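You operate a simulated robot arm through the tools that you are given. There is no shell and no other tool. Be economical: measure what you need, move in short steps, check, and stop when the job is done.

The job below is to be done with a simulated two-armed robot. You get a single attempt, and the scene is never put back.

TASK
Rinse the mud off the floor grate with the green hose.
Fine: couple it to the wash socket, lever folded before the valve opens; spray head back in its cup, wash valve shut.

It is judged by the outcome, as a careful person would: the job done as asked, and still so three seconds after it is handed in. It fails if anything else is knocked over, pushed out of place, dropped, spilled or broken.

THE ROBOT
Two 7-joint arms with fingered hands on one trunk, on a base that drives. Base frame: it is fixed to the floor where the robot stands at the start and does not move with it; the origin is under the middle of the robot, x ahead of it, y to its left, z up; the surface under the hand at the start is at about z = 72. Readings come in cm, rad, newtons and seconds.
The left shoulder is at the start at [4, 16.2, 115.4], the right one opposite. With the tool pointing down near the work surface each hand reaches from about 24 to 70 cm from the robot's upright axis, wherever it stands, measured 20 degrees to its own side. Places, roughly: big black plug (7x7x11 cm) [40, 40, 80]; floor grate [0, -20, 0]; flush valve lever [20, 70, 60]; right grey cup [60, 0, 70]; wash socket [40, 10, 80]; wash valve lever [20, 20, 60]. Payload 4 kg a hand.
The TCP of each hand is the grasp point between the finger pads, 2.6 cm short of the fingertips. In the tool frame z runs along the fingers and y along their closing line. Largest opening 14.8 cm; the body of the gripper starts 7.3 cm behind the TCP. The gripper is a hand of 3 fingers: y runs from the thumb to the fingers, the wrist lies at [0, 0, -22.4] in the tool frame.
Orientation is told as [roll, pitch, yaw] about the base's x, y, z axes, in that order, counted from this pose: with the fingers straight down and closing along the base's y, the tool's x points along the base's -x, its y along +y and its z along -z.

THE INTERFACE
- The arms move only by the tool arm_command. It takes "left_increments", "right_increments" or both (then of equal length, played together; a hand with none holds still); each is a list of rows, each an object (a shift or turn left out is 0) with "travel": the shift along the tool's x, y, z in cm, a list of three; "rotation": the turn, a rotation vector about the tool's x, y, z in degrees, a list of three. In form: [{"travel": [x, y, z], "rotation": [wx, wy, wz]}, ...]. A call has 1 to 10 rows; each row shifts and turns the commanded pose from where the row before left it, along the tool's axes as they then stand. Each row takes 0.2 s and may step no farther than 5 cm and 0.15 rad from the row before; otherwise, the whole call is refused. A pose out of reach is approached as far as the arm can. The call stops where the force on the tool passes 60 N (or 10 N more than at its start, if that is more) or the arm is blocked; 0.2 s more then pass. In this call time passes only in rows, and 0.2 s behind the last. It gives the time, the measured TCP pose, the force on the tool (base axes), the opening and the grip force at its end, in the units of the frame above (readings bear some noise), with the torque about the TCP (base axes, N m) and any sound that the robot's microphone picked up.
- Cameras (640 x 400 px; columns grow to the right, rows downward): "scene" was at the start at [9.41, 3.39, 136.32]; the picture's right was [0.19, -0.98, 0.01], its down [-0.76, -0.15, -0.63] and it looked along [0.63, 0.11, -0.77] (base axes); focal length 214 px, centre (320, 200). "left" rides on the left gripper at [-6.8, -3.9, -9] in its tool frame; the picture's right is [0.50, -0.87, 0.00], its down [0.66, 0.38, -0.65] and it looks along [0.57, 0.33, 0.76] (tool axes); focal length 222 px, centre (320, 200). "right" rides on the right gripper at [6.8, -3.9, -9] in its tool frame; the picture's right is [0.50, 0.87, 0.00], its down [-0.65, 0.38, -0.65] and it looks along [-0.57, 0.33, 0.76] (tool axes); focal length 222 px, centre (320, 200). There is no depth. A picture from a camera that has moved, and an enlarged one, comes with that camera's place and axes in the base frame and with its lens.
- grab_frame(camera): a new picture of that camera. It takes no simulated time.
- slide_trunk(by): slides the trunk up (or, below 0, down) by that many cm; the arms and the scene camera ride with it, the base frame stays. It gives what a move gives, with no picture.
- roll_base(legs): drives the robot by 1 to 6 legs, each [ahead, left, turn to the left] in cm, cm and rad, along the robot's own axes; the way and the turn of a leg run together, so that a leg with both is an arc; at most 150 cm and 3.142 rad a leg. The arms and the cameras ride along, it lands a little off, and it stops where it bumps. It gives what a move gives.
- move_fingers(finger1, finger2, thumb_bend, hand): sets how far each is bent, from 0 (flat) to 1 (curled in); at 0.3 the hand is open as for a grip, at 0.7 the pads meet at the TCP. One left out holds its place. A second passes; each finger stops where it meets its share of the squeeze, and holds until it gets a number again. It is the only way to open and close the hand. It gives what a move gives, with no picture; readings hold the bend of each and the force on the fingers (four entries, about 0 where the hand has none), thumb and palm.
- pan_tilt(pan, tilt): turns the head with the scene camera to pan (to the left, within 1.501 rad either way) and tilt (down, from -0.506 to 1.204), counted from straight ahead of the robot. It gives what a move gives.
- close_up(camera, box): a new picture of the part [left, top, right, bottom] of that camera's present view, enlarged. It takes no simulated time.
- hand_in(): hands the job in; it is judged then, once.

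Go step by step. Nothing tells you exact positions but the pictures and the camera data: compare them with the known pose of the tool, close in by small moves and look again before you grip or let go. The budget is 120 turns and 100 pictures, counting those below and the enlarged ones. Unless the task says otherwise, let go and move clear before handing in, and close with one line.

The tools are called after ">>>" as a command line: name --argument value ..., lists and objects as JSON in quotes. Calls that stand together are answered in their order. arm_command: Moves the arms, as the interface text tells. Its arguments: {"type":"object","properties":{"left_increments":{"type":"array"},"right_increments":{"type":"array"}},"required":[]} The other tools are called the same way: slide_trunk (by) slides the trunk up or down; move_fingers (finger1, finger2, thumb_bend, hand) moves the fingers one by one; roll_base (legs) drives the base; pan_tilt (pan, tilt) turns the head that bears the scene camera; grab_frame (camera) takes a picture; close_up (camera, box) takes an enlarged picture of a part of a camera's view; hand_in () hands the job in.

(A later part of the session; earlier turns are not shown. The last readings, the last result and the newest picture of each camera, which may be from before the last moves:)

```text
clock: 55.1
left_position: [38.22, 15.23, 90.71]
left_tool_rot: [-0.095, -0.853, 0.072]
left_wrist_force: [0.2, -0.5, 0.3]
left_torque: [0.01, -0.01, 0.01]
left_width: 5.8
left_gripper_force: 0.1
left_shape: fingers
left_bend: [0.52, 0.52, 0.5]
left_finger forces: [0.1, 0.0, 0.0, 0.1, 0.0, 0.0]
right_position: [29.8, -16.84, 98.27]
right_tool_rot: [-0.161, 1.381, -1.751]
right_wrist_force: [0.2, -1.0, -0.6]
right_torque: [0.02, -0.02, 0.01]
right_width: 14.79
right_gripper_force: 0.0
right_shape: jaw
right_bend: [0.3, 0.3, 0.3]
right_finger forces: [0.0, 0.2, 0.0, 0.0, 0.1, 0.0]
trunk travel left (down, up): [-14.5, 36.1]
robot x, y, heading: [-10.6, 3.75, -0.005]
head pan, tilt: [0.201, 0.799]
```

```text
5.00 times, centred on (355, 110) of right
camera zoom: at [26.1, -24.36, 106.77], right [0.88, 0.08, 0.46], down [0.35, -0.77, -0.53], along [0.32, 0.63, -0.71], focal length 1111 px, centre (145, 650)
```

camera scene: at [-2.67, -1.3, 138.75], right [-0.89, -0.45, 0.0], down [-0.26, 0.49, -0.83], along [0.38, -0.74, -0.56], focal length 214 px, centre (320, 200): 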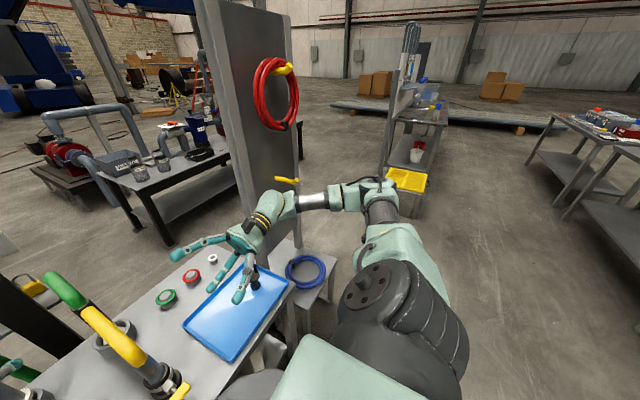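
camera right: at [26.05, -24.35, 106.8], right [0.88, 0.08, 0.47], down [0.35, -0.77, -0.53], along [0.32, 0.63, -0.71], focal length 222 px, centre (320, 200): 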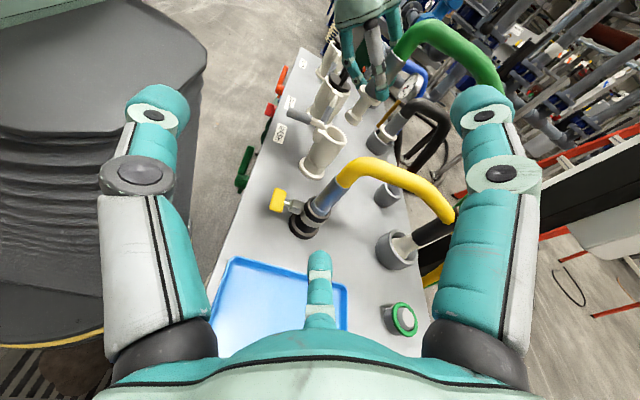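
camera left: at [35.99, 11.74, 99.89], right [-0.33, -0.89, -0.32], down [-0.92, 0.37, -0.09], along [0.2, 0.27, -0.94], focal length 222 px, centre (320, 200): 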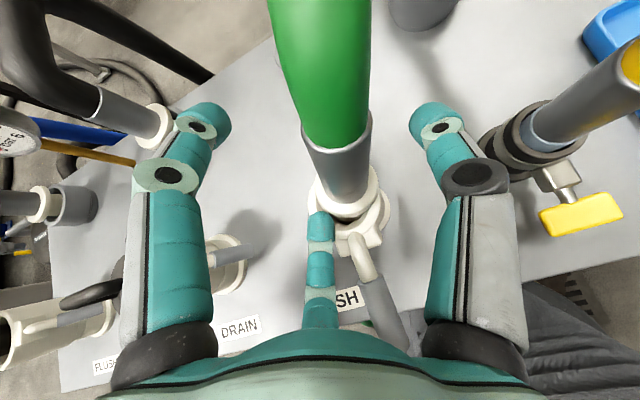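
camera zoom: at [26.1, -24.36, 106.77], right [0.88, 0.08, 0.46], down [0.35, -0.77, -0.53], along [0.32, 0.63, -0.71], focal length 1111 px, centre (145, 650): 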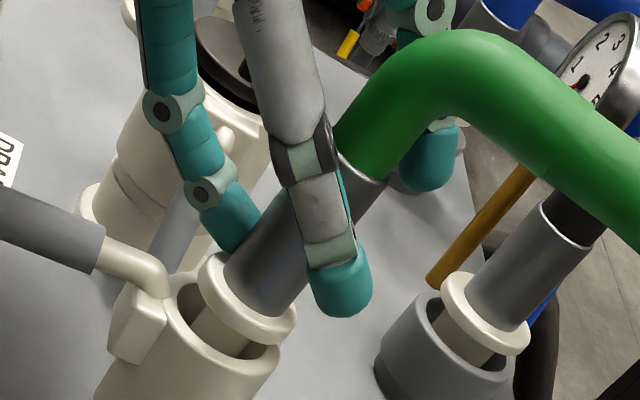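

Good view: the plug sits in the bore, slightly tilted, with the collar about 1 cm above the rim. I'll grip at the stem top and press down firmly.

>>> arm_command --left_increments '[{"travel": [0.0, 0, 0.7]}]'

>>> move_fingers --hand "left" --finger1 0.8 --finger2 0.8 --thumb_bend 0.8

>>> arm_command --left_increments '[{"travel": [0.38, 0, 0.33]}, {"travel": [0.38, 0, 0.33]}, {"travel": [0.38, 0, 0.33]}, {"travel": [0.38, 0, 0.33]}, {"travel": [0.38, 0, 0.33]}, {"travel": [0.38, 0, 0.33]}]'

>>> close_up --camera "right" --box '[320, 70, 390, 150]'

```text
clock: 55.5
left_position: [38.7, 15.13, 90.13]
left_tool_rot: [-0.097, -0.857, 0.071]
left_wrist_force: [-1.3, 0.7, 3.8]
left_torque: [0.08, 0.07, 0.08]
left_width: 5.82
left_gripper_force: 2.7
left_shape: fingers
left_bend: [0.52, 0.54, 0.5]
left_finger forces: [0.1, 5.2, 0.0, 0.0, 0.0, 0.0]
right_position: [29.75, -16.71, 98.26]
right_tool_rot: [-0.159, 1.38, -1.747]
right_wrist_force: [0.5, -0.2, -0.3]
right_torque: [-0.01, 0.0, 0.0]
right_width: 14.79
right_gripper_force: 0.0
right_shape: jaw
right_bend: [0.3, 0.3, 0.3]
right_finger forces: [0.0, 0.1, 0.0, 0.0, 0.1, 0.0]
trunk travel left (down, up): [-14.5, 36.1]
robot x, y, heading: [-10.23, 3.78, -0.005]
head pan, tilt: [0.201, 0.799]
```

```text
clock: 56.5
left_position: [38.88, 15.04, 90.22]
left_tool_rot: [-0.096, -0.856, 0.071]
left_wrist_force: [0.6, -0.6, -0.4]
left_torque: [0.02, -0.04, -0.04]
left_width: 2.51
left_gripper_force: 25.0
left_shape: fingers
left_bend: [0.63, 0.74, 0.64]
left_finger forces: [12.6, 13.3, 0.0, 0.0, 24.8, 0.0]
right_position: [29.94, -16.89, 98.3]
right_tool_rot: [-0.164, 1.38, -1.75]
right_wrist_force: [0.2, -0.2, -0.7]
right_torque: [0.01, 0.02, 0.02]
right_width: 14.8
right_gripper_force: 0.1
right_shape: jaw
right_bend: [0.3, 0.3, 0.3]
right_finger forces: [0.0, 0.0, 0.1, 0.0, 0.1, 0.0]
trunk travel left (down, up): [-14.5, 36.1]
robot x, y, heading: [-10.58, 3.68, 0.001]
head pan, tilt: [0.201, 0.799]
```

```text
clock: 57.9
left_position: [38.77, 14.72, 87.52]
left_tool_rot: [-0.101, -0.867, 0.076]
left_wrist_force: [4.6, -4.7, 26.8]
left_torque: [-0.53, -0.53, -0.02]
left_width: 2.15
left_gripper_force: 31.0
left_shape: fingers
left_bend: [0.61, 0.8, 0.65]
left_finger forces: [13.1, 22.6, 0.1, 0.1, 25.3, 0.0]
right_position: [29.74, -16.79, 98.4]
right_tool_rot: [-0.153, 1.382, -1.743]
right_wrist_force: [-0.3, -0.1, -0.3]
right_torque: [-0.03, 0.0, 0.01]
right_width: 14.81
right_gripper_force: 0.0
right_shape: jaw
right_bend: [0.3, 0.3, 0.3]
right_finger forces: [0.0, 0.1, 0.0, 0.0, 0.0, 0.0]
trunk travel left (down, up): [-14.5, 36.1]
robot x, y, heading: [-10.49, 3.43, -0.007]
head pan, tilt: [0.201, 0.799]
```

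```text
5.00 times, centred on (355, 110) of right
camera zoom: at [25.94, -24.43, 106.81], right [0.88, 0.08, 0.47], down [0.35, -0.77, -0.53], along [0.32, 0.63, -0.71], focal length 1111 px, centre (145, 650)
```

zoom: 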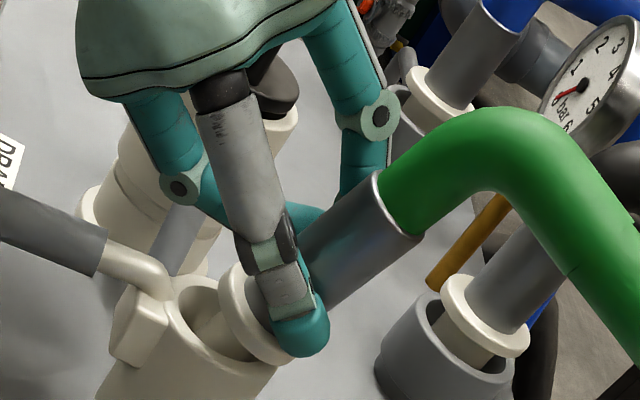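

The plug bottoms out about 5 cm deep, so it appears seated; the last presses just slipped along the stem. I'll release gently, lift the hand clear, and inspect.

>>> arm_command --left_increments '[{"travel": [-0.5, 0, -0.45]}, {"travel": [-0.3, 0, -0.45]}]'

>>> move_fingers --hand "left" --finger1 0.52 --finger2 0.5 --thumb_bend 0.5

>>> arm_command --left_increments '[{"travel": [-0.9, -0.05, -0.8]}, {"travel": [-0.9, -0.05, -0.8]}, {"travel": [-0.9, 0, -0.8]}, {"travel": [0, 0, -3]}, {"travel": [0, 0, -4]}, {"travel": [0, 0, -4]}]'

>>> close_up --camera "right" --box '[310, 70, 390, 150]'

>>> close_up --camera "left" --box '[220, 80, 460, 280]'

```text
clock: 58.5
left_position: [38.55, 15.13, 88.06]
left_tool_rot: [-0.089, -0.848, 0.069]
left_wrist_force: [0.4, -1.8, -2.6]
left_torque: [-0.17, -0.02, -0.01]
left_width: 2.14
left_gripper_force: 31.6
left_shape: fingers
left_bend: [0.62, 0.8, 0.65]
left_finger forces: [15.6, 22.4, 0.0, 0.1, 24.6, 0.0]
right_position: [29.93, -16.77, 98.2]
right_tool_rot: [-0.164, 1.381, -1.753]
right_wrist_force: [0.1, -0.9, 1.0]
right_torque: [-0.01, 0.03, 0.03]
right_width: 14.79
right_gripper_force: 0.1
right_shape: jaw
right_bend: [0.3, 0.3, 0.3]
right_finger forces: [0.1, 0.0, 0.0, 0.0, 0.0, 0.0]
trunk travel left (down, up): [-14.5, 36.1]
robot x, y, heading: [-10.55, 3.68, -0.002]
head pan, tilt: [0.201, 0.799]
```

```text
clock: 59.5
left_position: [38.47, 14.99, 88.56]
left_tool_rot: [-0.095, -0.86, 0.072]
left_wrist_force: [-1.6, 4.3, 16.3]
left_torque: [0.33, -0.05, 0.04]
left_width: 5.83
left_gripper_force: 10.6
left_shape: fingers
left_bend: [0.52, 0.6, 0.5]
left_finger forces: [0.0, 19.9, 0.0, 0.0, 0.1, 0.0]
right_position: [29.72, -16.73, 98.33]
right_tool_rot: [-0.155, 1.38, -1.741]
right_wrist_force: [0.4, -0.1, 0.1]
right_torque: [-0.01, 0.01, 0.02]
right_width: 14.81
right_gripper_force: 0.1
right_shape: jaw
right_bend: [0.3, 0.3, 0.3]
right_finger forces: [0.0, 0.0, 0.1, 0.0, 0.0, 0.0]
trunk travel left (down, up): [-14.5, 36.1]
robot x, y, heading: [-10.48, 3.83, -0.003]
head pan, tilt: [0.201, 0.799]
```

```text
clock: 60.9
left_position: [29.98, 15.5, 99.32]
left_tool_rot: [-0.095, -0.855, 0.071]
left_wrist_force: [-0.3, -0.5, -0.7]
left_torque: [0.02, 0.01, -0.01]
left_width: 5.83
left_gripper_force: 0.0
left_shape: fingers
left_bend: [0.52, 0.5, 0.5]
left_finger forces: [0.1, 0.0, 0.0, 0.0, 0.0, 0.0]
right_position: [29.76, -16.85, 98.28]
right_tool_rot: [-0.156, 1.383, -1.745]
right_wrist_force: [0.0, 0.3, -0.3]
right_torque: [0.02, -0.01, -0.01]
right_width: 14.79
right_gripper_force: 0.0
right_shape: jaw
right_bend: [0.3, 0.3, 0.3]
right_finger forces: [0.0, 0.1, 0.1, 0.0, 0.0, 0.0]
trunk travel left (down, up): [-14.5, 36.1]
robot x, y, heading: [-10.73, 3.81, -0.009]
head pan, tilt: [0.201, 0.799]
```

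```text
5.00 times, centred on (350, 110) of right
camera zoom: at [26.01, -24.38, 106.8], right [0.88, 0.08, 0.47], down [0.35, -0.77, -0.53], along [0.32, 0.63, -0.71], focal length 1111 px, centre (170, 650)
```

zoom: 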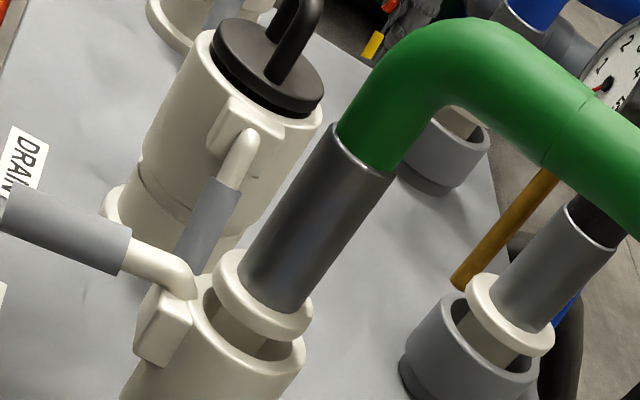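

```text
2.00 times, centred on (340, 180) of left
camera zoom: at [27.67, 12.39, 110.64], right [-0.33, -0.89, -0.32], down [-0.92, 0.37, -0.09], along [0.2, 0.27, -0.94], focal length 444 px, centre (280, 240)
```

zoom: 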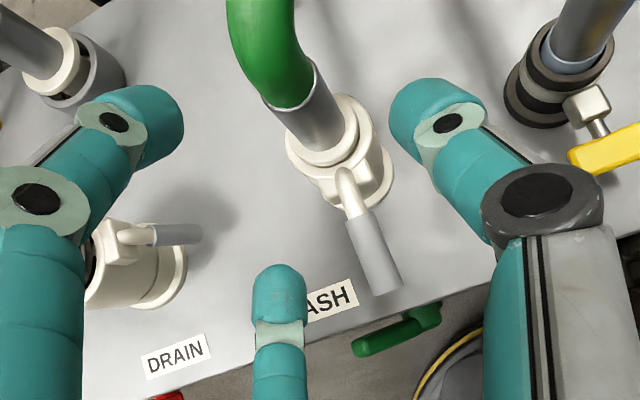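

The plug stands straight in the socket. The lever handle runs level from x≈33 to 28 at (y=15, z≈83). I'll fold it down with a closed left fist, positioning above it first.

>>> move_fingers --hand "left" --finger1 0.7 --finger2 0.7 --thumb_bend 0.7

>>> arm_command --left_increments '[{"travel": [2.6, -0.2, 1.1]}, {"travel": [2.6, -0.2, 1.1]}, {"travel": [2.6, -0.2, 1.1]}]'

>>> close_up --camera "right" --box '[260, 40, 400, 180]'

```text
clock: 61.9
left_position: [30.11, 15.62, 99.34]
left_tool_rot: [-0.097, -0.853, 0.071]
left_wrist_force: [-0.9, 0.1, -0.7]
left_torque: [-0.01, -0.01, 0.01]
left_width: 0.03
left_gripper_force: 0.0
left_shape: fingers
left_bend: [0.7, 0.69, 0.7]
left_finger forces: [0.0, 0.1, 0.0, 0.1, 0.1, 0.0]
right_position: [29.98, -16.79, 98.27]
right_tool_rot: [-0.162, 1.382, -1.749]
right_wrist_force: [0.2, -0.5, 0.1]
right_torque: [-0.04, 0.02, -0.02]
right_width: 14.79
right_gripper_force: 0.1
right_shape: jaw
right_bend: [0.3, 0.3, 0.3]
right_finger forces: [0.0, 0.0, 0.0, 0.1, 0.0, 0.0]
trunk travel left (down, up): [-14.5, 36.1]
robot x, y, heading: [-10.59, 4.07, -0.001]
head pan, tilt: [0.201, 0.799]
```

```text
clock: 62.7
left_position: [31.73, 12.2, 93.81]
left_tool_rot: [-0.093, -0.854, 0.073]
left_wrist_force: [-0.1, -0.1, -0.7]
left_torque: [-0.05, -0.01, 0.01]
left_width: 0.02
left_gripper_force: 0.1
left_shape: fingers
left_bend: [0.7, 0.69, 0.7]
left_finger forces: [0.1, 0.0, 0.0, 0.0, 0.1, 0.1]
left hand out of reach, approached as far as the arm can: row 1, 2, 3
right_position: [30.01, -16.86, 98.25]
right_tool_rot: [-0.166, 1.38, -1.754]
right_wrist_force: [-0.8, -0.4, 0.5]
right_torque: [0.01, -0.01, 0.03]
right_width: 14.81
right_gripper_force: 0.1
right_shape: jaw
right_bend: [0.3, 0.3, 0.3]
right_finger forces: [0.0, 0.1, 0.0, 0.0, 0.1, 0.1]
trunk travel left (down, up): [-14.5, 36.1]
robot x, y, heading: [-10.95, 3.59, -0.006]
head pan, tilt: [0.201, 0.799]
```

```text
2.86 times, centred on (330, 110) of right
camera zoom: at [26.17, -24.37, 106.74], right [0.88, 0.08, 0.46], down [0.35, -0.77, -0.53], along [0.32, 0.63, -0.71], focal length 635 px, centre (291, 457)
```

zoom: 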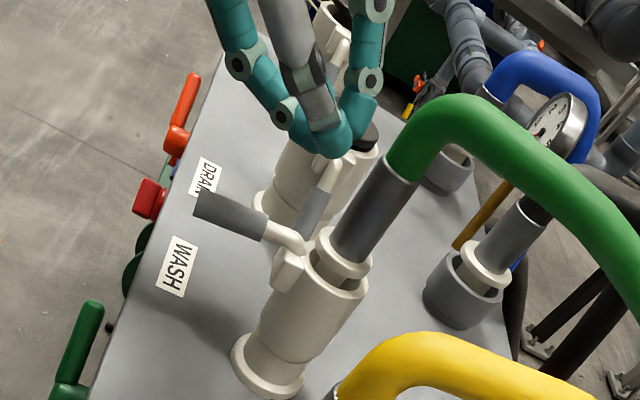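

Too close for this arm pose, so I'll back the base up 14 cm and come at the lever from there.

>>> roll_base --legs '[[-14, 0, 0]]'

>>> arm_command --left_increments '[{"travel": [-2.0, 2.0, 3.0]}, {"travel": [-1, 1.0, 3.5]}]'

>>> grab_frame --camera "left"

```text
clock: 64.0
left_position: [13.42, 17.79, 93.15]
left_tool_rot: [-0.108, -0.841, 0.075]
left_wrist_force: [-0.1, 1.8, -0.6]
left_torque: [-0.1, -0.04, -0.09]
left_width: 0.03
left_gripper_force: 0.1
left_shape: fingers
left_bend: [0.7, 0.69, 0.7]
left_finger forces: [0.0, 0.1, 0.0, 0.1, 0.0, 0.1]
right_position: [11.36, -11.23, 98.02]
right_tool_rot: [-0.205, 1.366, -1.804]
right_wrist_force: [0.9, 0.6, -0.8]
right_torque: [0.08, 0.0, 0.04]
right_width: 14.81
right_gripper_force: 0.1
right_shape: jaw
right_bend: [0.3, 0.3, 0.3]
right_finger forces: [0.0, 0.0, 0.0, 0.0, 0.0, 0.0]
trunk travel left (down, up): [-14.5, 36.1]
robot x, y, heading: [-29.76, 8.74, -0.009]
head pan, tilt: [0.201, 0.799]
```

```text
clock: 64.6
left_position: [20.16, 19.34, 91.02]
left_tool_rot: [-0.086, -0.841, 0.059]
left_wrist_force: [0.3, 0.7, 0.3]
left_torque: [0.01, 0.0, -0.01]
left_width: 0.02
left_gripper_force: 0.0
left_shape: fingers
left_bend: [0.7, 0.69, 0.7]
left_finger forces: [0.0, 0.0, 0.0, 0.0, 0.0, 0.0]
right_position: [11.21, -12.43, 97.68]
right_tool_rot: [-0.225, 1.38, -1.823]
right_wrist_force: [0.7, 0.1, -0.3]
right_torque: [0.0, 0.02, 0.05]
right_width: 14.81
right_gripper_force: 0.0
right_shape: jaw
right_bend: [0.3, 0.3, 0.3]
right_finger forces: [0.1, 0.1, 0.0, 0.1, 0.1, 0.1]
trunk travel left (down, up): [-14.5, 36.1]
robot x, y, heading: [-29.8, 8.14, -0.014]
head pan, tilt: [0.201, 0.799]
```

```text
34 pictures are left
camera left: at [18.03, 16.03, 102.33], right [-0.34, -0.88, -0.32], down [-0.92, 0.38, -0.08], along [0.19, 0.27, -0.94], focal length 222 px, centre (320, 200)
```

left: 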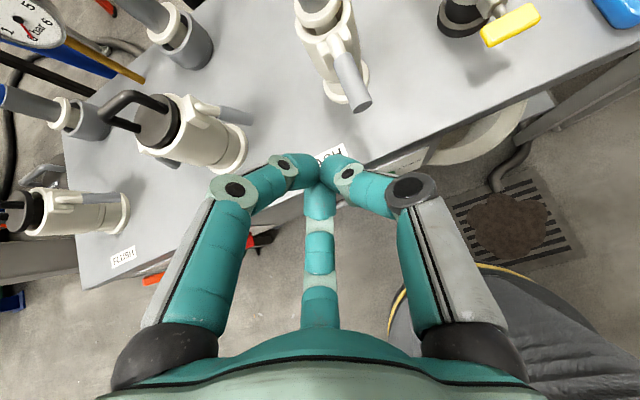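

The handle end is at about (28.5,14.8,83) from here, and the muddy grate shows at about (1,-21). Placing the fist above the handle.

>>> arm_command --left_increments '[{"travel": [0, -4.4, 0]}, {"travel": [-1.1, 0, 2.75]}, {"travel": [-1.1, 0, 2.75]}, {"travel": [-1.1, 0, 2.75]}]'

>>> grab_frame --camera "left"

```text
clock: 65.6
left_position: [28.45, 14.58, 88.56]
left_tool_rot: [-0.085, -0.844, 0.058]
left_wrist_force: [-0.1, 0.7, 0.0]
left_torque: [0.0, 0.02, 0.0]
left_width: 0.0
left_gripper_force: 0.1
left_shape: fingers
left_bend: [0.7, 0.69, 0.7]
left_finger forces: [0.1, 0.0, 0.0, 0.0, 0.0, 0.0]
right_position: [11.06, -12.67, 97.7]
right_tool_rot: [-0.214, 1.381, -1.81]
right_wrist_force: [0.3, 0.8, 0.8]
right_torque: [0.02, -0.01, 0.0]
right_width: 14.78
right_gripper_force: 0.0
right_shape: jaw
right_bend: [0.3, 0.3, 0.3]
right_finger forces: [0.0, 0.1, 0.0, 0.0, 0.0, 0.0]
trunk travel left (down, up): [-14.5, 36.1]
robot x, y, heading: [-29.71, 8.55, -0.011]
head pan, tilt: [0.201, 0.799]
```

```text
33 pictures are left
camera left: at [26.19, 11.41, 99.79], right [-0.34, -0.88, -0.32], down [-0.92, 0.38, -0.08], along [0.19, 0.27, -0.94], focal length 222 px, centre (320, 200)
```

left: 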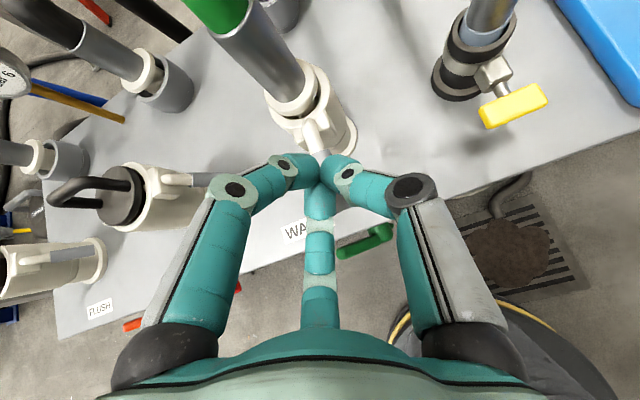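

The fist is right above the handle. Pressing down and then forward along its arc.

>>> arm_command --left_increments '[{"travel": [0.75, 0, 0.67]}, {"travel": [0.75, 0, 0.67]}, {"travel": [0.75, 0, 0.67]}, {"travel": [0.75, 0, 0.67]}, {"travel": [0.75, 0, 0.67]}, {"travel": [0.6, 0, 0.8]}, {"travel": [0.6, 0, 0.8]}, {"travel": [0.5, 0, 0.9]}]'

>>> grab_frame --camera "left"

```text
clock: 67.4
left_position: [29.19, 14.13, 80.51]
left_tool_rot: [-0.087, -0.844, 0.057]
left_wrist_force: [-0.5, 0.5, -1.4]
left_torque: [0.02, 0.01, 0.0]
left_width: 0.0
left_gripper_force: 0.1
left_shape: fingers
left_bend: [0.7, 0.7, 0.7]
left_finger forces: [0.0, 0.0, 0.0, 0.0, 0.1, 0.0]
right_position: [11.09, -12.65, 97.73]
right_tool_rot: [-0.213, 1.381, -1.809]
right_wrist_force: [-0.4, 0.5, 0.0]
right_torque: [0.01, -0.02, 0.0]
right_width: 14.8
right_gripper_force: 0.1
right_shape: jaw
right_bend: [0.3, 0.3, 0.3]
right_finger forces: [0.1, 0.0, 0.1, 0.1, 0.0, 0.0]
trunk travel left (down, up): [-14.5, 36.1]
robot x, y, heading: [-29.51, 8.63, -0.02]
head pan, tilt: [0.201, 0.799]
```

```text
32 pictures are left
camera left: at [26.95, 10.85, 91.75], right [-0.34, -0.88, -0.32], down [-0.92, 0.38, -0.08], along [0.19, 0.27, -0.94], focal length 222 px, centre (320, 200)
```

left: 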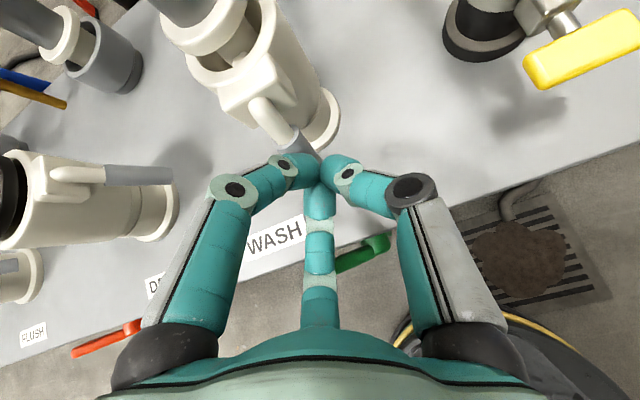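

The lever is swinging down. Pushing further toward the socket body.

>>> arm_command --left_increments '[{"travel": [0.2, 0.2, 1.0]}, {"travel": [0.2, 0.2, 1.0]}, {"travel": [0, 0, 1.0]}, {"travel": [-0.2, 0, 1.0]}, {"travel": [-0.3, 0, 1.0]}]'

>>> close_up --camera "left" --box '[140, 0, 440, 220]'

```text
clock: 68.5
left_position: [30.9, 14.11, 78.68]
left_tool_rot: [-0.1, -0.857, 0.056]
left_wrist_force: [-49.6, -5.7, 45.9]
left_torque: [0.12, -0.83, 0.2]
left_width: 0.0
left_gripper_force: 34.4
left_shape: fingers
left_bend: [0.75, 0.69, 0.67]
left_finger forces: [55.9, 12.4, 0.0, 0.0, 0.0, 0.0]
right_position: [10.76, -12.24, 97.54]
right_tool_rot: [-0.221, 1.387, -1.808]
right_wrist_force: [1.2, -0.2, -1.5]
right_torque: [0.02, -0.02, 0.07]
right_width: 14.79
right_gripper_force: 0.1
right_shape: jaw
right_bend: [0.3, 0.3, 0.3]
right_finger forces: [0.1, 0.1, 0.1, 0.0, 0.1, 0.0]
trunk travel left (down, up): [-14.5, 36.1]
robot x, y, heading: [-30.64, 9.06, 0.001]
head pan, tilt: [0.201, 0.799]
stopped in row 5 (left hand): the force on the tool passed its limit at 84 N (the readings are from after the stop); the commanded pose is now the measured one
```

```text
1.82 times, centred on (290, 110) of left
camera zoom: at [28.56, 10.96, 89.95], right [-0.34, -0.88, -0.32], down [-0.92, 0.39, -0.09], along [0.21, 0.26, -0.94], focal length 404 px, centre (374, 364)
```

zoom: 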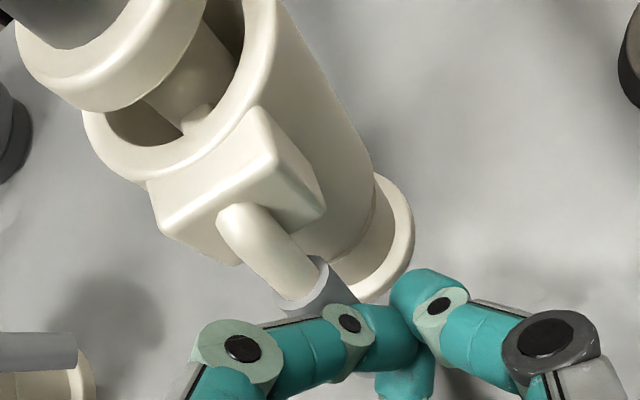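

The lever hit its stop and the cam nub is now in the plug's groove. I'll back off and check.

>>> arm_command --left_increments '[{"travel": [0, 0, -2]}, {"travel": [0, 0, -4]}, {"travel": [-2, 0, -4]}]'

>>> grab_frame --camera "scene"

>>> close_up --camera "scene" --box '[240, 50, 400, 210]'

```text
clock: 69.3
left_position: [25.18, 15.19, 85.62]
left_tool_rot: [-0.084, -0.84, 0.057]
left_wrist_force: [-0.1, 0.3, 0.4]
left_torque: [0.05, -0.02, 0.0]
left_width: 0.02
left_gripper_force: 0.0
left_shape: fingers
left_bend: [0.7, 0.69, 0.7]
left_finger forces: [0.1, 0.0, 0.0, 0.1, 0.0, 0.0]
right_position: [10.79, -12.16, 97.64]
right_tool_rot: [-0.238, 1.386, -1.828]
right_wrist_force: [-0.8, -0.5, 0.0]
right_torque: [-0.02, 0.02, -0.05]
right_width: 14.81
right_gripper_force: 0.1
right_shape: jaw
right_bend: [0.3, 0.3, 0.3]
right_finger forces: [0.1, 0.0, 0.0, 0.0, 0.0, 0.1]
trunk travel left (down, up): [-14.5, 36.1]
robot x, y, heading: [-30.23, 9.29, -0.01]
head pan, tilt: [0.201, 0.799]
```

```text
30 pictures are left
camera scene: at [-21.28, 12.19, 119.08], right [0.19, -0.98, 0.01], down [-0.7, -0.14, -0.7], along [0.69, 0.13, -0.71], focal length 214 px, centre (320, 200)
```

scene: 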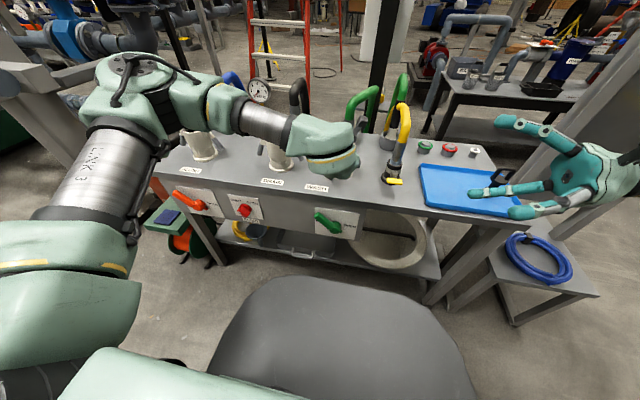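

```text
2.50 times, centred on (320, 130) of scene
camera zoom: at [-21.28, 12.19, 119.08], right [0.19, -0.98, 0.01], down [-0.7, -0.14, -0.7], along [0.69, 0.13, -0.71], focal length 536 px, centre (320, 375)
```

zoom: 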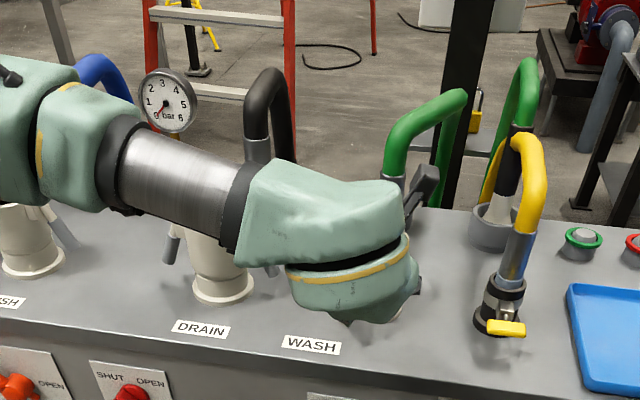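

Lever folded, nothing disturbed. Next I'll raise the left hand clear and drive in to fetch the spray head with the right hand, which already points toward +y.

>>> arm_command --left_increments '[{"travel": [-2.98, 2.0, -2.67]}, {"travel": [-2.98, 2.0, -2.67]}, {"travel": [-2.98, 2.0, -2.67]}, {"travel": [-2.98, 2.0, -2.67]}, {"travel": [-2.98, 2.0, -2.67]}, {"travel": [-2.98, 2.0, -2.67]}]'

>>> roll_base --legs '[[27, -5, 0]]'

>>> grab_frame --camera "right"

```text
clock: 70.7
left_position: [24.1, 28.74, 108.8]
left_tool_rot: [-0.09, -0.835, 0.044]
left_wrist_force: [0.0, -0.5, 1.7]
left_torque: [-0.04, 0.0, -0.05]
left_width: 0.0
left_gripper_force: 0.0
left_shape: fingers
left_bend: [0.7, 0.69, 0.7]
left_finger forces: [0.1, 0.0, 0.1, 0.0, 0.1, 0.0]
right_position: [8.93, -11.99, 97.36]
right_tool_rot: [-0.246, 1.383, -1.853]
right_wrist_force: [-0.8, 0.7, 1.1]
right_torque: [-0.14, 0.01, -0.01]
right_width: 14.8
right_gripper_force: 0.1
right_shape: jaw
right_bend: [0.3, 0.3, 0.3]
right_finger forces: [0.1, 0.0, 0.1, 0.0, 0.0, 0.1]
trunk travel left (down, up): [-14.5, 36.1]
robot x, y, heading: [-32.29, 10.4, -0.027]
head pan, tilt: [0.201, 0.799]
```

```text
clock: 71.7
left_position: [24.38, 33.6, 108.56]
left_tool_rot: [-0.092, -0.835, 0.055]
left_wrist_force: [0.5, 0.1, -0.6]
left_torque: [-0.02, 0.02, -0.04]
left_width: 0.03
left_gripper_force: 0.0
left_shape: fingers
left_bend: [0.7, 0.69, 0.7]
left_finger forces: [0.0, 0.0, 0.0, 0.1, 0.1, 0.0]
right_position: [9.83, -7.25, 97.07]
right_tool_rot: [-0.271, 1.379, -1.861]
right_wrist_force: [0.3, 1.0, 0.0]
right_torque: [-0.04, 0.0, 0.0]
right_width: 14.79
right_gripper_force: 0.1
right_shape: jaw
right_bend: [0.3, 0.3, 0.3]
right_finger forces: [0.1, 0.0, 0.0, 0.0, 0.0, 0.1]
trunk travel left (down, up): [-14.5, 36.1]
robot x, y, heading: [-32.0, 14.16, -0.01]
head pan, tilt: [0.201, 0.799]
stopped in leg 1: the robot was blocked; the commanded pose is now the measured one
```

```text
28 pictures are left
camera right: at [6.17, -14.87, 105.64], right [0.89, 0.07, 0.45], down [0.33, -0.77, -0.54], along [0.31, 0.63, -0.71], focal length 222 px, centre (320, 200)
```

right: 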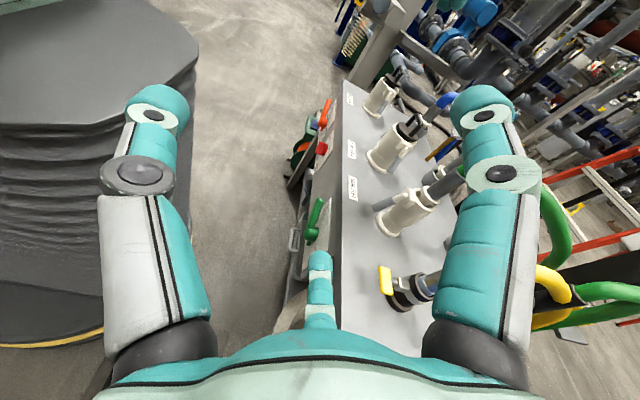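

The base was blocked again: the right elbow is fouling the column beside the bench. I'll back off, turn the right hand to point forward-left and downward so the elbow tucks in, and look.

>>> roll_base --legs '[[-6, 0, 0]]'

>>> arm_command --right_increments '[{"rotation": [-7.5, 0, 0]}, {"rotation": [-7.5, 0, 0]}, {"rotation": [-7.5, 0, 0]}, {"rotation": [-7.5, 0, 0]}, {"rotation": [0, -8, 0]}, {"rotation": [0, -8, 0]}, {"rotation": [0, -8, 0]}]'

>>> pan_tilt --pan -0.6 --tilt 0.7

>>> grab_frame --camera "scene"

```text
clock: 72.7
left_position: [18.34, 33.2, 108.77]
left_tool_rot: [-0.084, -0.838, 0.049]
left_wrist_force: [-0.6, 0.3, -0.3]
left_torque: [0.02, 0.01, 0.02]
left_width: 0.0
left_gripper_force: 0.0
left_shape: fingers
left_bend: [0.7, 0.69, 0.7]
left_finger forces: [0.0, 0.0, 0.0, 0.0, 0.0, 0.0]
right_position: [3.67, -7.62, 97.15]
right_tool_rot: [-0.267, 1.383, -1.863]
right_wrist_force: [0.4, 0.9, -0.7]
right_torque: [0.01, -0.03, -0.03]
right_width: 14.79
right_gripper_force: 0.1
right_shape: jaw
right_bend: [0.3, 0.3, 0.3]
right_finger forces: [0.0, 0.0, 0.0, 0.0, 0.1, 0.0]
trunk travel left (down, up): [-14.5, 36.1]
robot x, y, heading: [-37.8, 14.01, -0.015]
head pan, tilt: [0.201, 0.799]
```

```text
clock: 74.3
left_position: [18.52, 33.02, 108.74]
left_tool_rot: [-0.085, -0.837, 0.048]
left_wrist_force: [-0.2, -0.5, 0.1]
left_torque: [0.02, 0.01, 0.01]
left_width: 0.02
left_gripper_force: 0.1
left_shape: fingers
left_bend: [0.7, 0.69, 0.7]
left_finger forces: [0.0, 0.1, 0.0, 0.1, 0.0, 0.0]
right_position: [12.58, -0.78, 92.9]
right_tool_rot: [0.208, 1.132, -2.014]
right_wrist_force: [-0.2, 0.7, 0.5]
right_torque: [-0.01, 0.02, 0.0]
right_width: 14.8
right_gripper_force: 0.1
right_shape: jaw
right_bend: [0.3, 0.3, 0.3]
right_finger forces: [0.0, 0.0, 0.0, 0.0, 0.0, 0.1]
right hand out of reach, approached as far as the arm can: row 3, 4, 5, 6, 7
trunk travel left (down, up): [-14.5, 36.1]
robot x, y, heading: [-38.05, 13.8, -0.012]
head pan, tilt: [0.201, 0.799]
```

```text
clock: 75.4
left_position: [18.57, 33.24, 108.57]
left_tool_rot: [-0.087, -0.836, 0.051]
left_wrist_force: [1.1, -0.1, -0.7]
left_torque: [-0.01, -0.01, 0.03]
left_width: 0.0
left_gripper_force: 0.1
left_shape: fingers
left_bend: [0.7, 0.69, 0.7]
left_finger forces: [0.0, 0.0, 0.0, 0.0, 0.0, 0.1]
right_position: [12.58, -0.7, 92.96]
right_tool_rot: [0.206, 1.132, -2.014]
right_wrist_force: [0.2, 0.4, -0.1]
right_torque: [-0.01, 0.05, 0.03]
right_width: 14.82
right_gripper_force: 0.1
right_shape: jaw
right_bend: [0.3, 0.3, 0.3]
right_finger forces: [0.1, 0.0, 0.0, 0.0, 0.1, 0.0]
trunk travel left (down, up): [-14.5, 36.1]
robot x, y, heading: [-38.16, 13.91, -0.013]
head pan, tilt: [-0.6, 0.7]
```

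```text
27 pictures are left
camera scene: at [-29.15, 9.29, 119.69], right [-0.57, -0.82, 0.0], down [-0.53, 0.37, -0.76], along [0.63, -0.44, -0.64], focal length 214 px, centre (320, 200)
```

scene: 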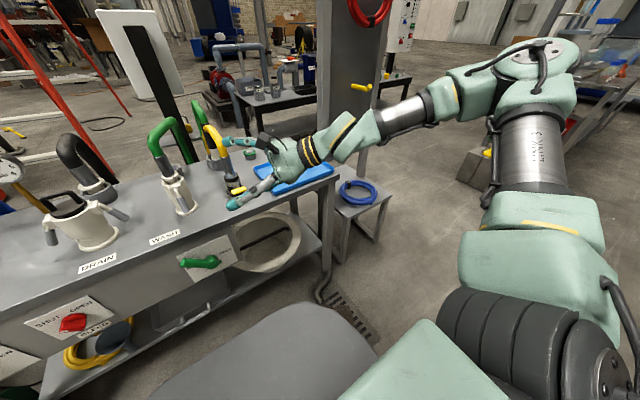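

The elbow sits wide, so I'll keep the robot further left (y≈14), move the right hand to y≈-16 clear of the yellow hose, then drive forward.

>>> arm_command --right_increments '[{"travel": [-0.55, 2.3, -3.08]}, {"travel": [-0.55, 2.3, -3.08]}, {"travel": [-0.55, 2.3, -3.08]}, {"travel": [-0.55, 2.3, -3.08]}]'

>>> roll_base --legs '[[33, 0, 0]]'

>>> grab_frame --camera "right"

```text
clock: 76.4
left_position: [18.51, 33.11, 108.77]
left_tool_rot: [-0.083, -0.835, 0.052]
left_wrist_force: [0.1, 0.5, -0.7]
left_torque: [0.03, -0.01, 0.01]
left_width: 0.0
left_gripper_force: 0.1
left_shape: fingers
left_bend: [0.7, 0.69, 0.7]
left_finger forces: [0.0, 0.1, 0.0, 0.0, 0.1, 0.1]
right_position: [12.72, -14.54, 96.4]
right_tool_rot: [0.183, 0.995, -2.063]
right_wrist_force: [0.7, -0.3, 0.4]
right_torque: [0.03, -0.02, -0.03]
right_width: 14.8
right_gripper_force: 0.1
right_shape: jaw
right_bend: [0.3, 0.3, 0.3]
right_finger forces: [0.1, 0.0, 0.0, 0.1, 0.0, 0.1]
right hand out of reach, approached as far as the arm can: row 1
trunk travel left (down, up): [-14.5, 36.1]
robot x, y, heading: [-38.31, 13.88, -0.014]
head pan, tilt: [-0.6, 0.7]
```

```text
clock: 78.6
left_position: [49.9, 33.18, 108.85]
left_tool_rot: [-0.082, -0.84, 0.044]
left_wrist_force: [-1.0, -0.4, -0.5]
left_torque: [-0.01, -0.04, -0.02]
left_width: 0.0
left_gripper_force: 0.0
left_shape: fingers
left_bend: [0.7, 0.69, 0.7]
left_finger forces: [0.0, 0.0, 0.0, 0.0, 0.1, 0.0]
right_position: [43.86, -14.57, 96.42]
right_tool_rot: [0.181, 0.996, -2.071]
right_wrist_force: [-0.6, 0.2, 0.0]
right_torque: [0.0, 0.01, -0.04]
right_width: 14.8
right_gripper_force: 0.2
right_shape: jaw
right_bend: [0.3, 0.3, 0.3]
right_finger forces: [0.1, 0.0, 0.0, 0.1, 0.0, 0.0]
trunk travel left (down, up): [-14.5, 36.1]
robot x, y, heading: [-6.36, 14.24, -0.018]
head pan, tilt: [-0.6, 0.7]
```

```text
26 pictures are left
camera right: at [37.62, -14.67, 106.62], right [0.81, -0.29, 0.5], down [-0.23, -0.96, -0.16], along [0.53, 0.02, -0.85], focal length 222 px, centre (320, 200)
```

right: 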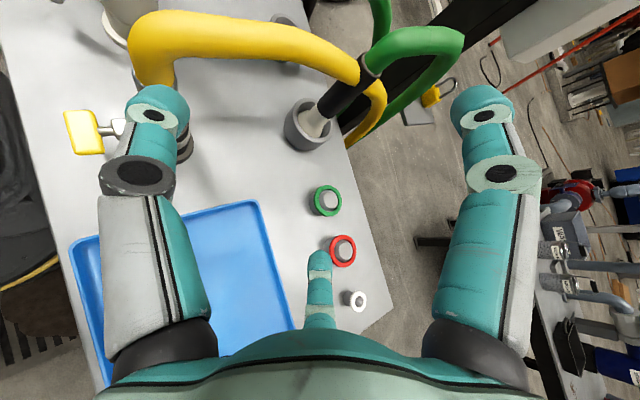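

No collision this time. The spray tube axis is at (60,-0.9), yellow hose underside at z≈89. I'll pre-close the fingers a bit and approach low along the tool axis.

>>> move_fingers --hand "right" --finger1 0.45 --finger2 0.45 --thumb_bend 0.45

>>> arm_command --right_increments '[{"travel": [-0.1, 1.6, 3.5]}, {"travel": [-0.1, 1.5, 3.5]}, {"travel": [0, 0, 3.5]}, {"travel": [0, 0, 3.0]}]'

>>> grab_frame --camera "right"

```text
clock: 79.6
left_position: [50.14, 33.05, 108.82]
left_tool_rot: [-0.082, -0.837, 0.044]
left_wrist_force: [0.0, 0.3, -0.2]
left_torque: [0.01, 0.0, 0.03]
left_width: 0.0
left_gripper_force: 0.1
left_shape: fingers
left_bend: [0.7, 0.69, 0.7]
left_finger forces: [0.0, 0.1, 0.0, 0.0, 0.1, 0.1]
right_position: [44.04, -14.49, 96.35]
right_tool_rot: [0.177, 0.997, -2.076]
right_wrist_force: [0.2, 0.2, -0.2]
right_torque: [0.03, 0.03, 0.03]
right_width: 7.92
right_gripper_force: 0.1
right_shape: fingers
right_bend: [0.45, 0.45, 0.45]
right_finger forces: [0.1, 0.0, 0.1, 0.0, 0.0, 0.1]
trunk travel left (down, up): [-14.5, 36.1]
robot x, y, heading: [-6.49, 14.86, -0.011]
head pan, tilt: [-0.6, 0.7]
```

```text
clock: 80.6
left_position: [50.15, 33.16, 108.7]
left_tool_rot: [-0.081, -0.837, 0.044]
left_wrist_force: [0.1, -0.1, -0.1]
left_torque: [0.01, 0.01, 0.01]
left_width: 0.0
left_gripper_force: 0.0
left_shape: fingers
left_bend: [0.7, 0.69, 0.7]
left_finger forces: [0.0, 0.1, 0.0, 0.0, 0.0, 0.0]
right_position: [54.17, -7.85, 89.06]
right_tool_rot: [0.175, 0.996, -2.077]
right_wrist_force: [0.3, -0.2, 0.2]
right_torque: [-0.02, -0.03, -0.04]
right_width: 7.93
right_gripper_force: 0.1
right_shape: fingers
right_bend: [0.45, 0.45, 0.45]
right_finger forces: [0.0, 0.0, 0.1, 0.0, 0.1, 0.0]
trunk travel left (down, up): [-14.5, 36.1]
robot x, y, heading: [-6.15, 14.71, -0.015]
head pan, tilt: [-0.6, 0.7]
```

```text
25 pictures are left
camera right: at [47.95, -8.02, 99.26], right [0.82, -0.29, 0.5], down [-0.23, -0.96, -0.16], along [0.53, 0.02, -0.85], focal length 222 px, centre (320, 200)
```

right: 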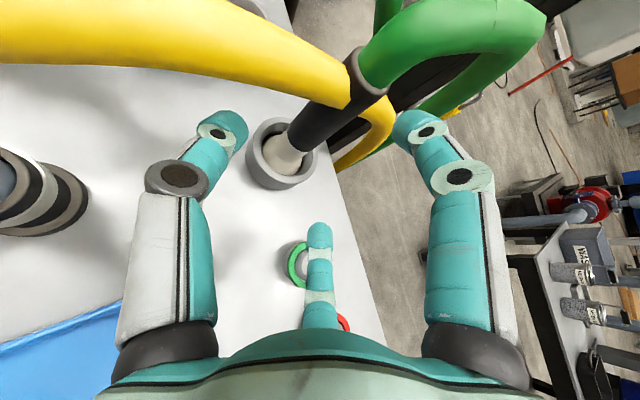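

The yellow hose descends close behind the tube on the finger side, so I'll narrow the fingers a little and take a slightly lower grip.

>>> move_fingers --hand "right" --finger1 0.52 --finger2 0.52 --thumb_bend 0.45

>>> arm_command --right_increments '[{"travel": [-0.8, -0.3, 3]}, {"travel": [0, 0, 3]}, {"travel": [0, 0, 3]}, {"travel": [0, 0, 2]}]'

>>> grab_frame --camera "right"

```text
clock: 81.6
left_position: [50.1, 33.09, 108.83]
left_tool_rot: [-0.08, -0.835, 0.042]
left_wrist_force: [-1.3, 0.9, -0.3]
left_torque: [-0.02, 0.02, -0.01]
left_width: 0.0
left_gripper_force: 0.0
left_shape: fingers
left_bend: [0.7, 0.69, 0.7]
left_finger forces: [0.1, 0.0, 0.1, 0.0, 0.1, 0.0]
right_position: [54.15, -7.83, 89.13]
right_tool_rot: [0.178, 0.996, -2.073]
right_wrist_force: [0.3, 0.5, 0.1]
right_torque: [-0.01, -0.01, 0.0]
right_width: 6.77
right_gripper_force: 0.2
right_shape: fingers
right_bend: [0.52, 0.52, 0.45]
right_finger forces: [0.0, 0.1, 0.1, 0.0, 0.0, 0.0]
trunk travel left (down, up): [-14.5, 36.1]
robot x, y, heading: [-6.13, 14.57, -0.018]
head pan, tilt: [-0.6, 0.7]
```

```text
clock: 82.6
left_position: [50.11, 33.11, 108.84]
left_tool_rot: [-0.08, -0.836, 0.044]
left_wrist_force: [0.9, 0.0, -0.2]
left_torque: [0.02, 0.01, 0.01]
left_width: 0.0
left_gripper_force: 0.0
left_shape: fingers
left_bend: [0.7, 0.69, 0.7]
left_finger forces: [0.1, 0.0, 0.0, 0.1, 0.0, 0.0]
right_position: [59.59, -0.97, 82.55]
right_tool_rot: [0.176, 0.995, -2.077]
right_wrist_force: [-0.5, -0.4, -0.6]
right_torque: [0.01, 0.0, 0.01]
right_width: 6.82
right_gripper_force: 0.5
right_shape: fingers
right_bend: [0.52, 0.52, 0.45]
right_finger forces: [0.3, 0.0, 0.1, 0.1, 0.0, 0.1]
trunk travel left (down, up): [-14.5, 36.1]
robot x, y, heading: [-6.38, 14.33, -0.02]
head pan, tilt: [-0.6, 0.7]
```

```text
24 pictures are left
camera right: at [53.28, -1.22, 92.75], right [0.82, -0.29, 0.5], down [-0.24, -0.96, -0.16], along [0.53, 0.02, -0.85], focal length 222 px, centre (320, 200)
```

right: 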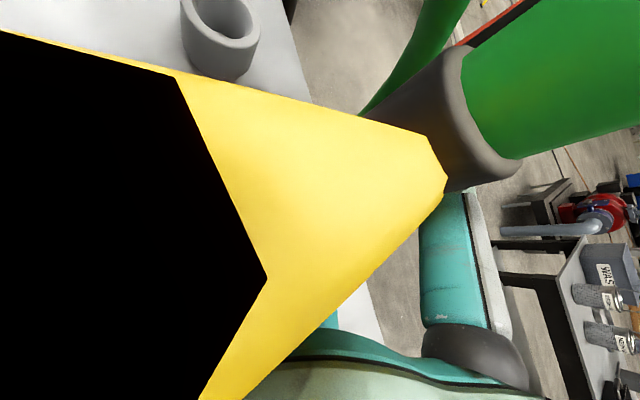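

The tube lies in the grasp (finger barely touching, 0.3 N). Closing.

>>> move_fingers --hand "right" --finger1 0.8 --finger2 0.8 --thumb_bend 0.8

>>> pan_tilt --pan -0.15 --tilt 0.75

>>> close_up --camera "scene" --box '[220, 60, 420, 260]'

```text
clock: 83.6
left_position: [50.12, 33.01, 108.78]
left_tool_rot: [-0.081, -0.837, 0.042]
left_wrist_force: [0.8, 0.3, -0.5]
left_torque: [-0.01, -0.01, 0.0]
left_width: 0.0
left_gripper_force: 0.0
left_shape: fingers
left_bend: [0.7, 0.69, 0.7]
left_finger forces: [0.0, 0.0, 0.1, 0.1, 0.0, 0.0]
right_position: [59.57, -1.05, 82.6]
right_tool_rot: [0.176, 0.997, -2.075]
right_wrist_force: [-0.2, 0.1, 0.5]
right_torque: [-0.03, 0.01, 0.04]
right_width: 0.67
right_gripper_force: 20.3
right_shape: fingers
right_bend: [0.76, 0.75, 0.64]
right_finger forces: [10.8, 13.5, 0.0, 0.0, 16.5, 0.0]
trunk travel left (down, up): [-14.5, 36.1]
robot x, y, heading: [-6.31, 14.35, -0.015]
head pan, tilt: [-0.6, 0.7]
```

```text
clock: 84.5
left_position: [50.05, 32.94, 108.86]
left_tool_rot: [-0.079, -0.837, 0.042]
left_wrist_force: [0.5, 0.1, -0.2]
left_torque: [0.01, 0.01, -0.02]
left_width: 0.0
left_gripper_force: 0.0
left_shape: fingers
left_bend: [0.7, 0.69, 0.7]
left_finger forces: [0.0, 0.1, 0.0, 0.0, 0.1, 0.1]
right_position: [59.51, -1.17, 82.69]
right_tool_rot: [0.176, 0.995, -2.076]
right_wrist_force: [0.4, -0.4, 0.1]
right_torque: [0.0, -0.02, 0.0]
right_width: 0.69
right_gripper_force: 20.0
right_shape: fingers
right_bend: [0.76, 0.75, 0.64]
right_finger forces: [10.8, 13.5, 0.0, 0.0, 16.5, 0.0]
trunk travel left (down, up): [-14.5, 36.1]
robot x, y, heading: [-6.22, 14.68, -0.014]
head pan, tilt: [-0.15, 0.75]
```

```text
2.00 times, centred on (320, 160) of scene
camera zoom: at [3.65, 13.3, 119.28], right [-0.16, -0.99, 0.0], down [-0.67, 0.11, -0.73], along [0.72, -0.12, -0.68], focal length 429 px, centre (320, 280)
```

zoom: 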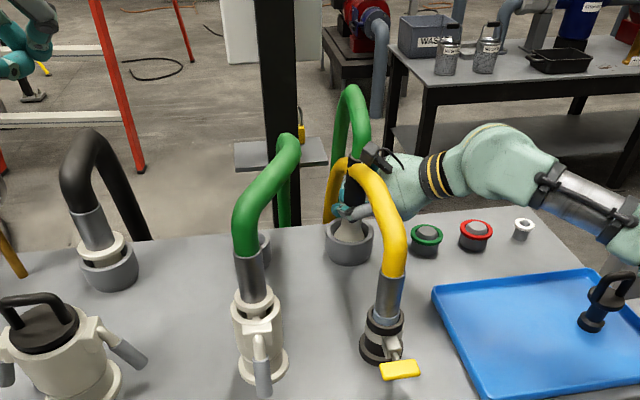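

Gripped at 20 N, and the lever is visibly folded. I'll lift slowly and watch for any drag on the yellow hose.

>>> arm_command --right_increments '[{"travel": [0.84, 0.1, -0.535]}, {"travel": [0.84, 0.1, -0.535]}, {"travel": [0.84, 0.1, -0.535]}]'

>>> close_up --camera "scene" --box '[260, 80, 420, 260]'

```text
clock: 85.3
left_position: [50.06, 33.16, 108.67]
left_tool_rot: [-0.08, -0.836, 0.044]
left_wrist_force: [-0.1, 0.2, -0.7]
left_torque: [-0.01, 0.01, 0.03]
left_width: 0.0
left_gripper_force: 0.0
left_shape: fingers
left_bend: [0.7, 0.69, 0.7]
left_finger forces: [0.0, 0.0, 0.1, 0.1, 0.0, 0.0]
right_position: [59.5, -0.98, 85.82]
right_tool_rot: [0.176, 0.995, -2.077]
right_wrist_force: [0.5, 0.4, -2.7]
right_torque: [0.05, -0.02, -0.02]
right_width: 0.62
right_gripper_force: 20.0
right_shape: fingers
right_bend: [0.76, 0.75, 0.64]
right_finger forces: [11.0, 13.4, 0.0, 0.1, 16.2, 0.0]
trunk travel left (down, up): [-14.5, 36.1]
robot x, y, heading: [-6.31, 14.46, -0.013]
head pan, tilt: [-0.15, 0.75]
```

```text
2.22 times, centred on (340, 170) of scene
camera zoom: at [3.65, 13.32, 119.28], right [-0.16, -0.99, 0.0], down [-0.67, 0.11, -0.73], along [0.72, -0.12, -0.68], focal length 477 px, centre (276, 267)
```

zoom: 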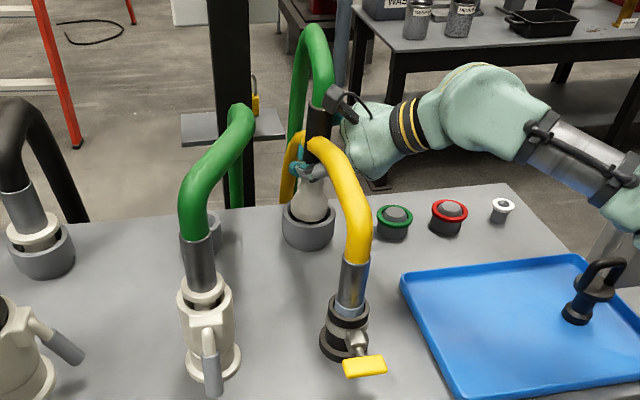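

It lifts freely and the yellow hose is undisturbed. Raising higher, then moving it to the right, clear of the yellow arch.

>>> arm_command --right_increments '[{"travel": [2.1, 0.25, -1.34]}, {"travel": [2.5, 0.29, -1.6]}, {"travel": [2.5, 0.29, -1.6]}, {"travel": [2.5, 0.29, -1.6]}, {"travel": [2.5, 0.29, -1.6]}, {"travel": [-1.9, 2.4, -2.55]}, {"travel": [-1.9, 2.4, -2.55]}, {"travel": [-1.9, 2.4, -2.55]}]'

>>> grab_frame --camera "scene"

```text
clock: 87.1
left_position: [50.13, 33.1, 108.81]
left_tool_rot: [-0.078, -0.837, 0.043]
left_wrist_force: [-0.3, -0.1, -0.1]
left_torque: [0.0, 0.02, 0.01]
left_width: 0.0
left_gripper_force: 0.0
left_shape: fingers
left_bend: [0.7, 0.69, 0.7]
left_finger forces: [0.0, 0.0, 0.1, 0.1, 0.0, 0.0]
right_position: [59.86, -13.26, 100.18]
right_tool_rot: [0.177, 0.997, -2.076]
right_wrist_force: [0.6, -1.0, -1.7]
right_torque: [0.07, -0.02, 0.01]
right_width: 0.61
right_gripper_force: 20.6
right_shape: fingers
right_bend: [0.77, 0.75, 0.64]
right_finger forces: [11.0, 13.8, 0.0, 0.0, 16.2, 0.0]
trunk travel left (down, up): [-14.5, 36.1]
robot x, y, heading: [-5.89, 14.61, -0.016]
head pan, tilt: [-0.15, 0.75]
```

```text
21 pictures are left
camera scene: at [3.65, 13.19, 119.28], right [-0.16, -0.99, 0.0], down [-0.67, 0.11, -0.73], along [0.72, -0.12, -0.68], focal length 214 px, centre (320, 200)
```

scene: 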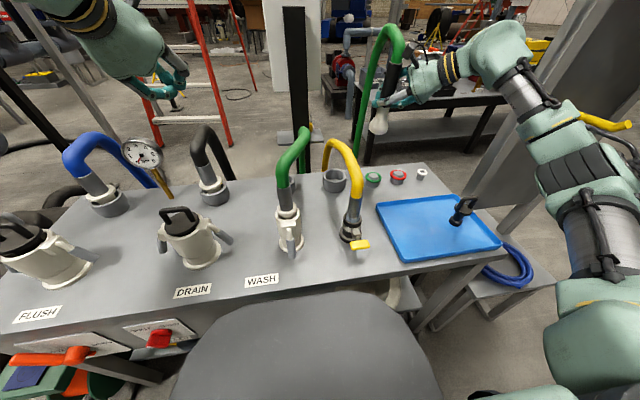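

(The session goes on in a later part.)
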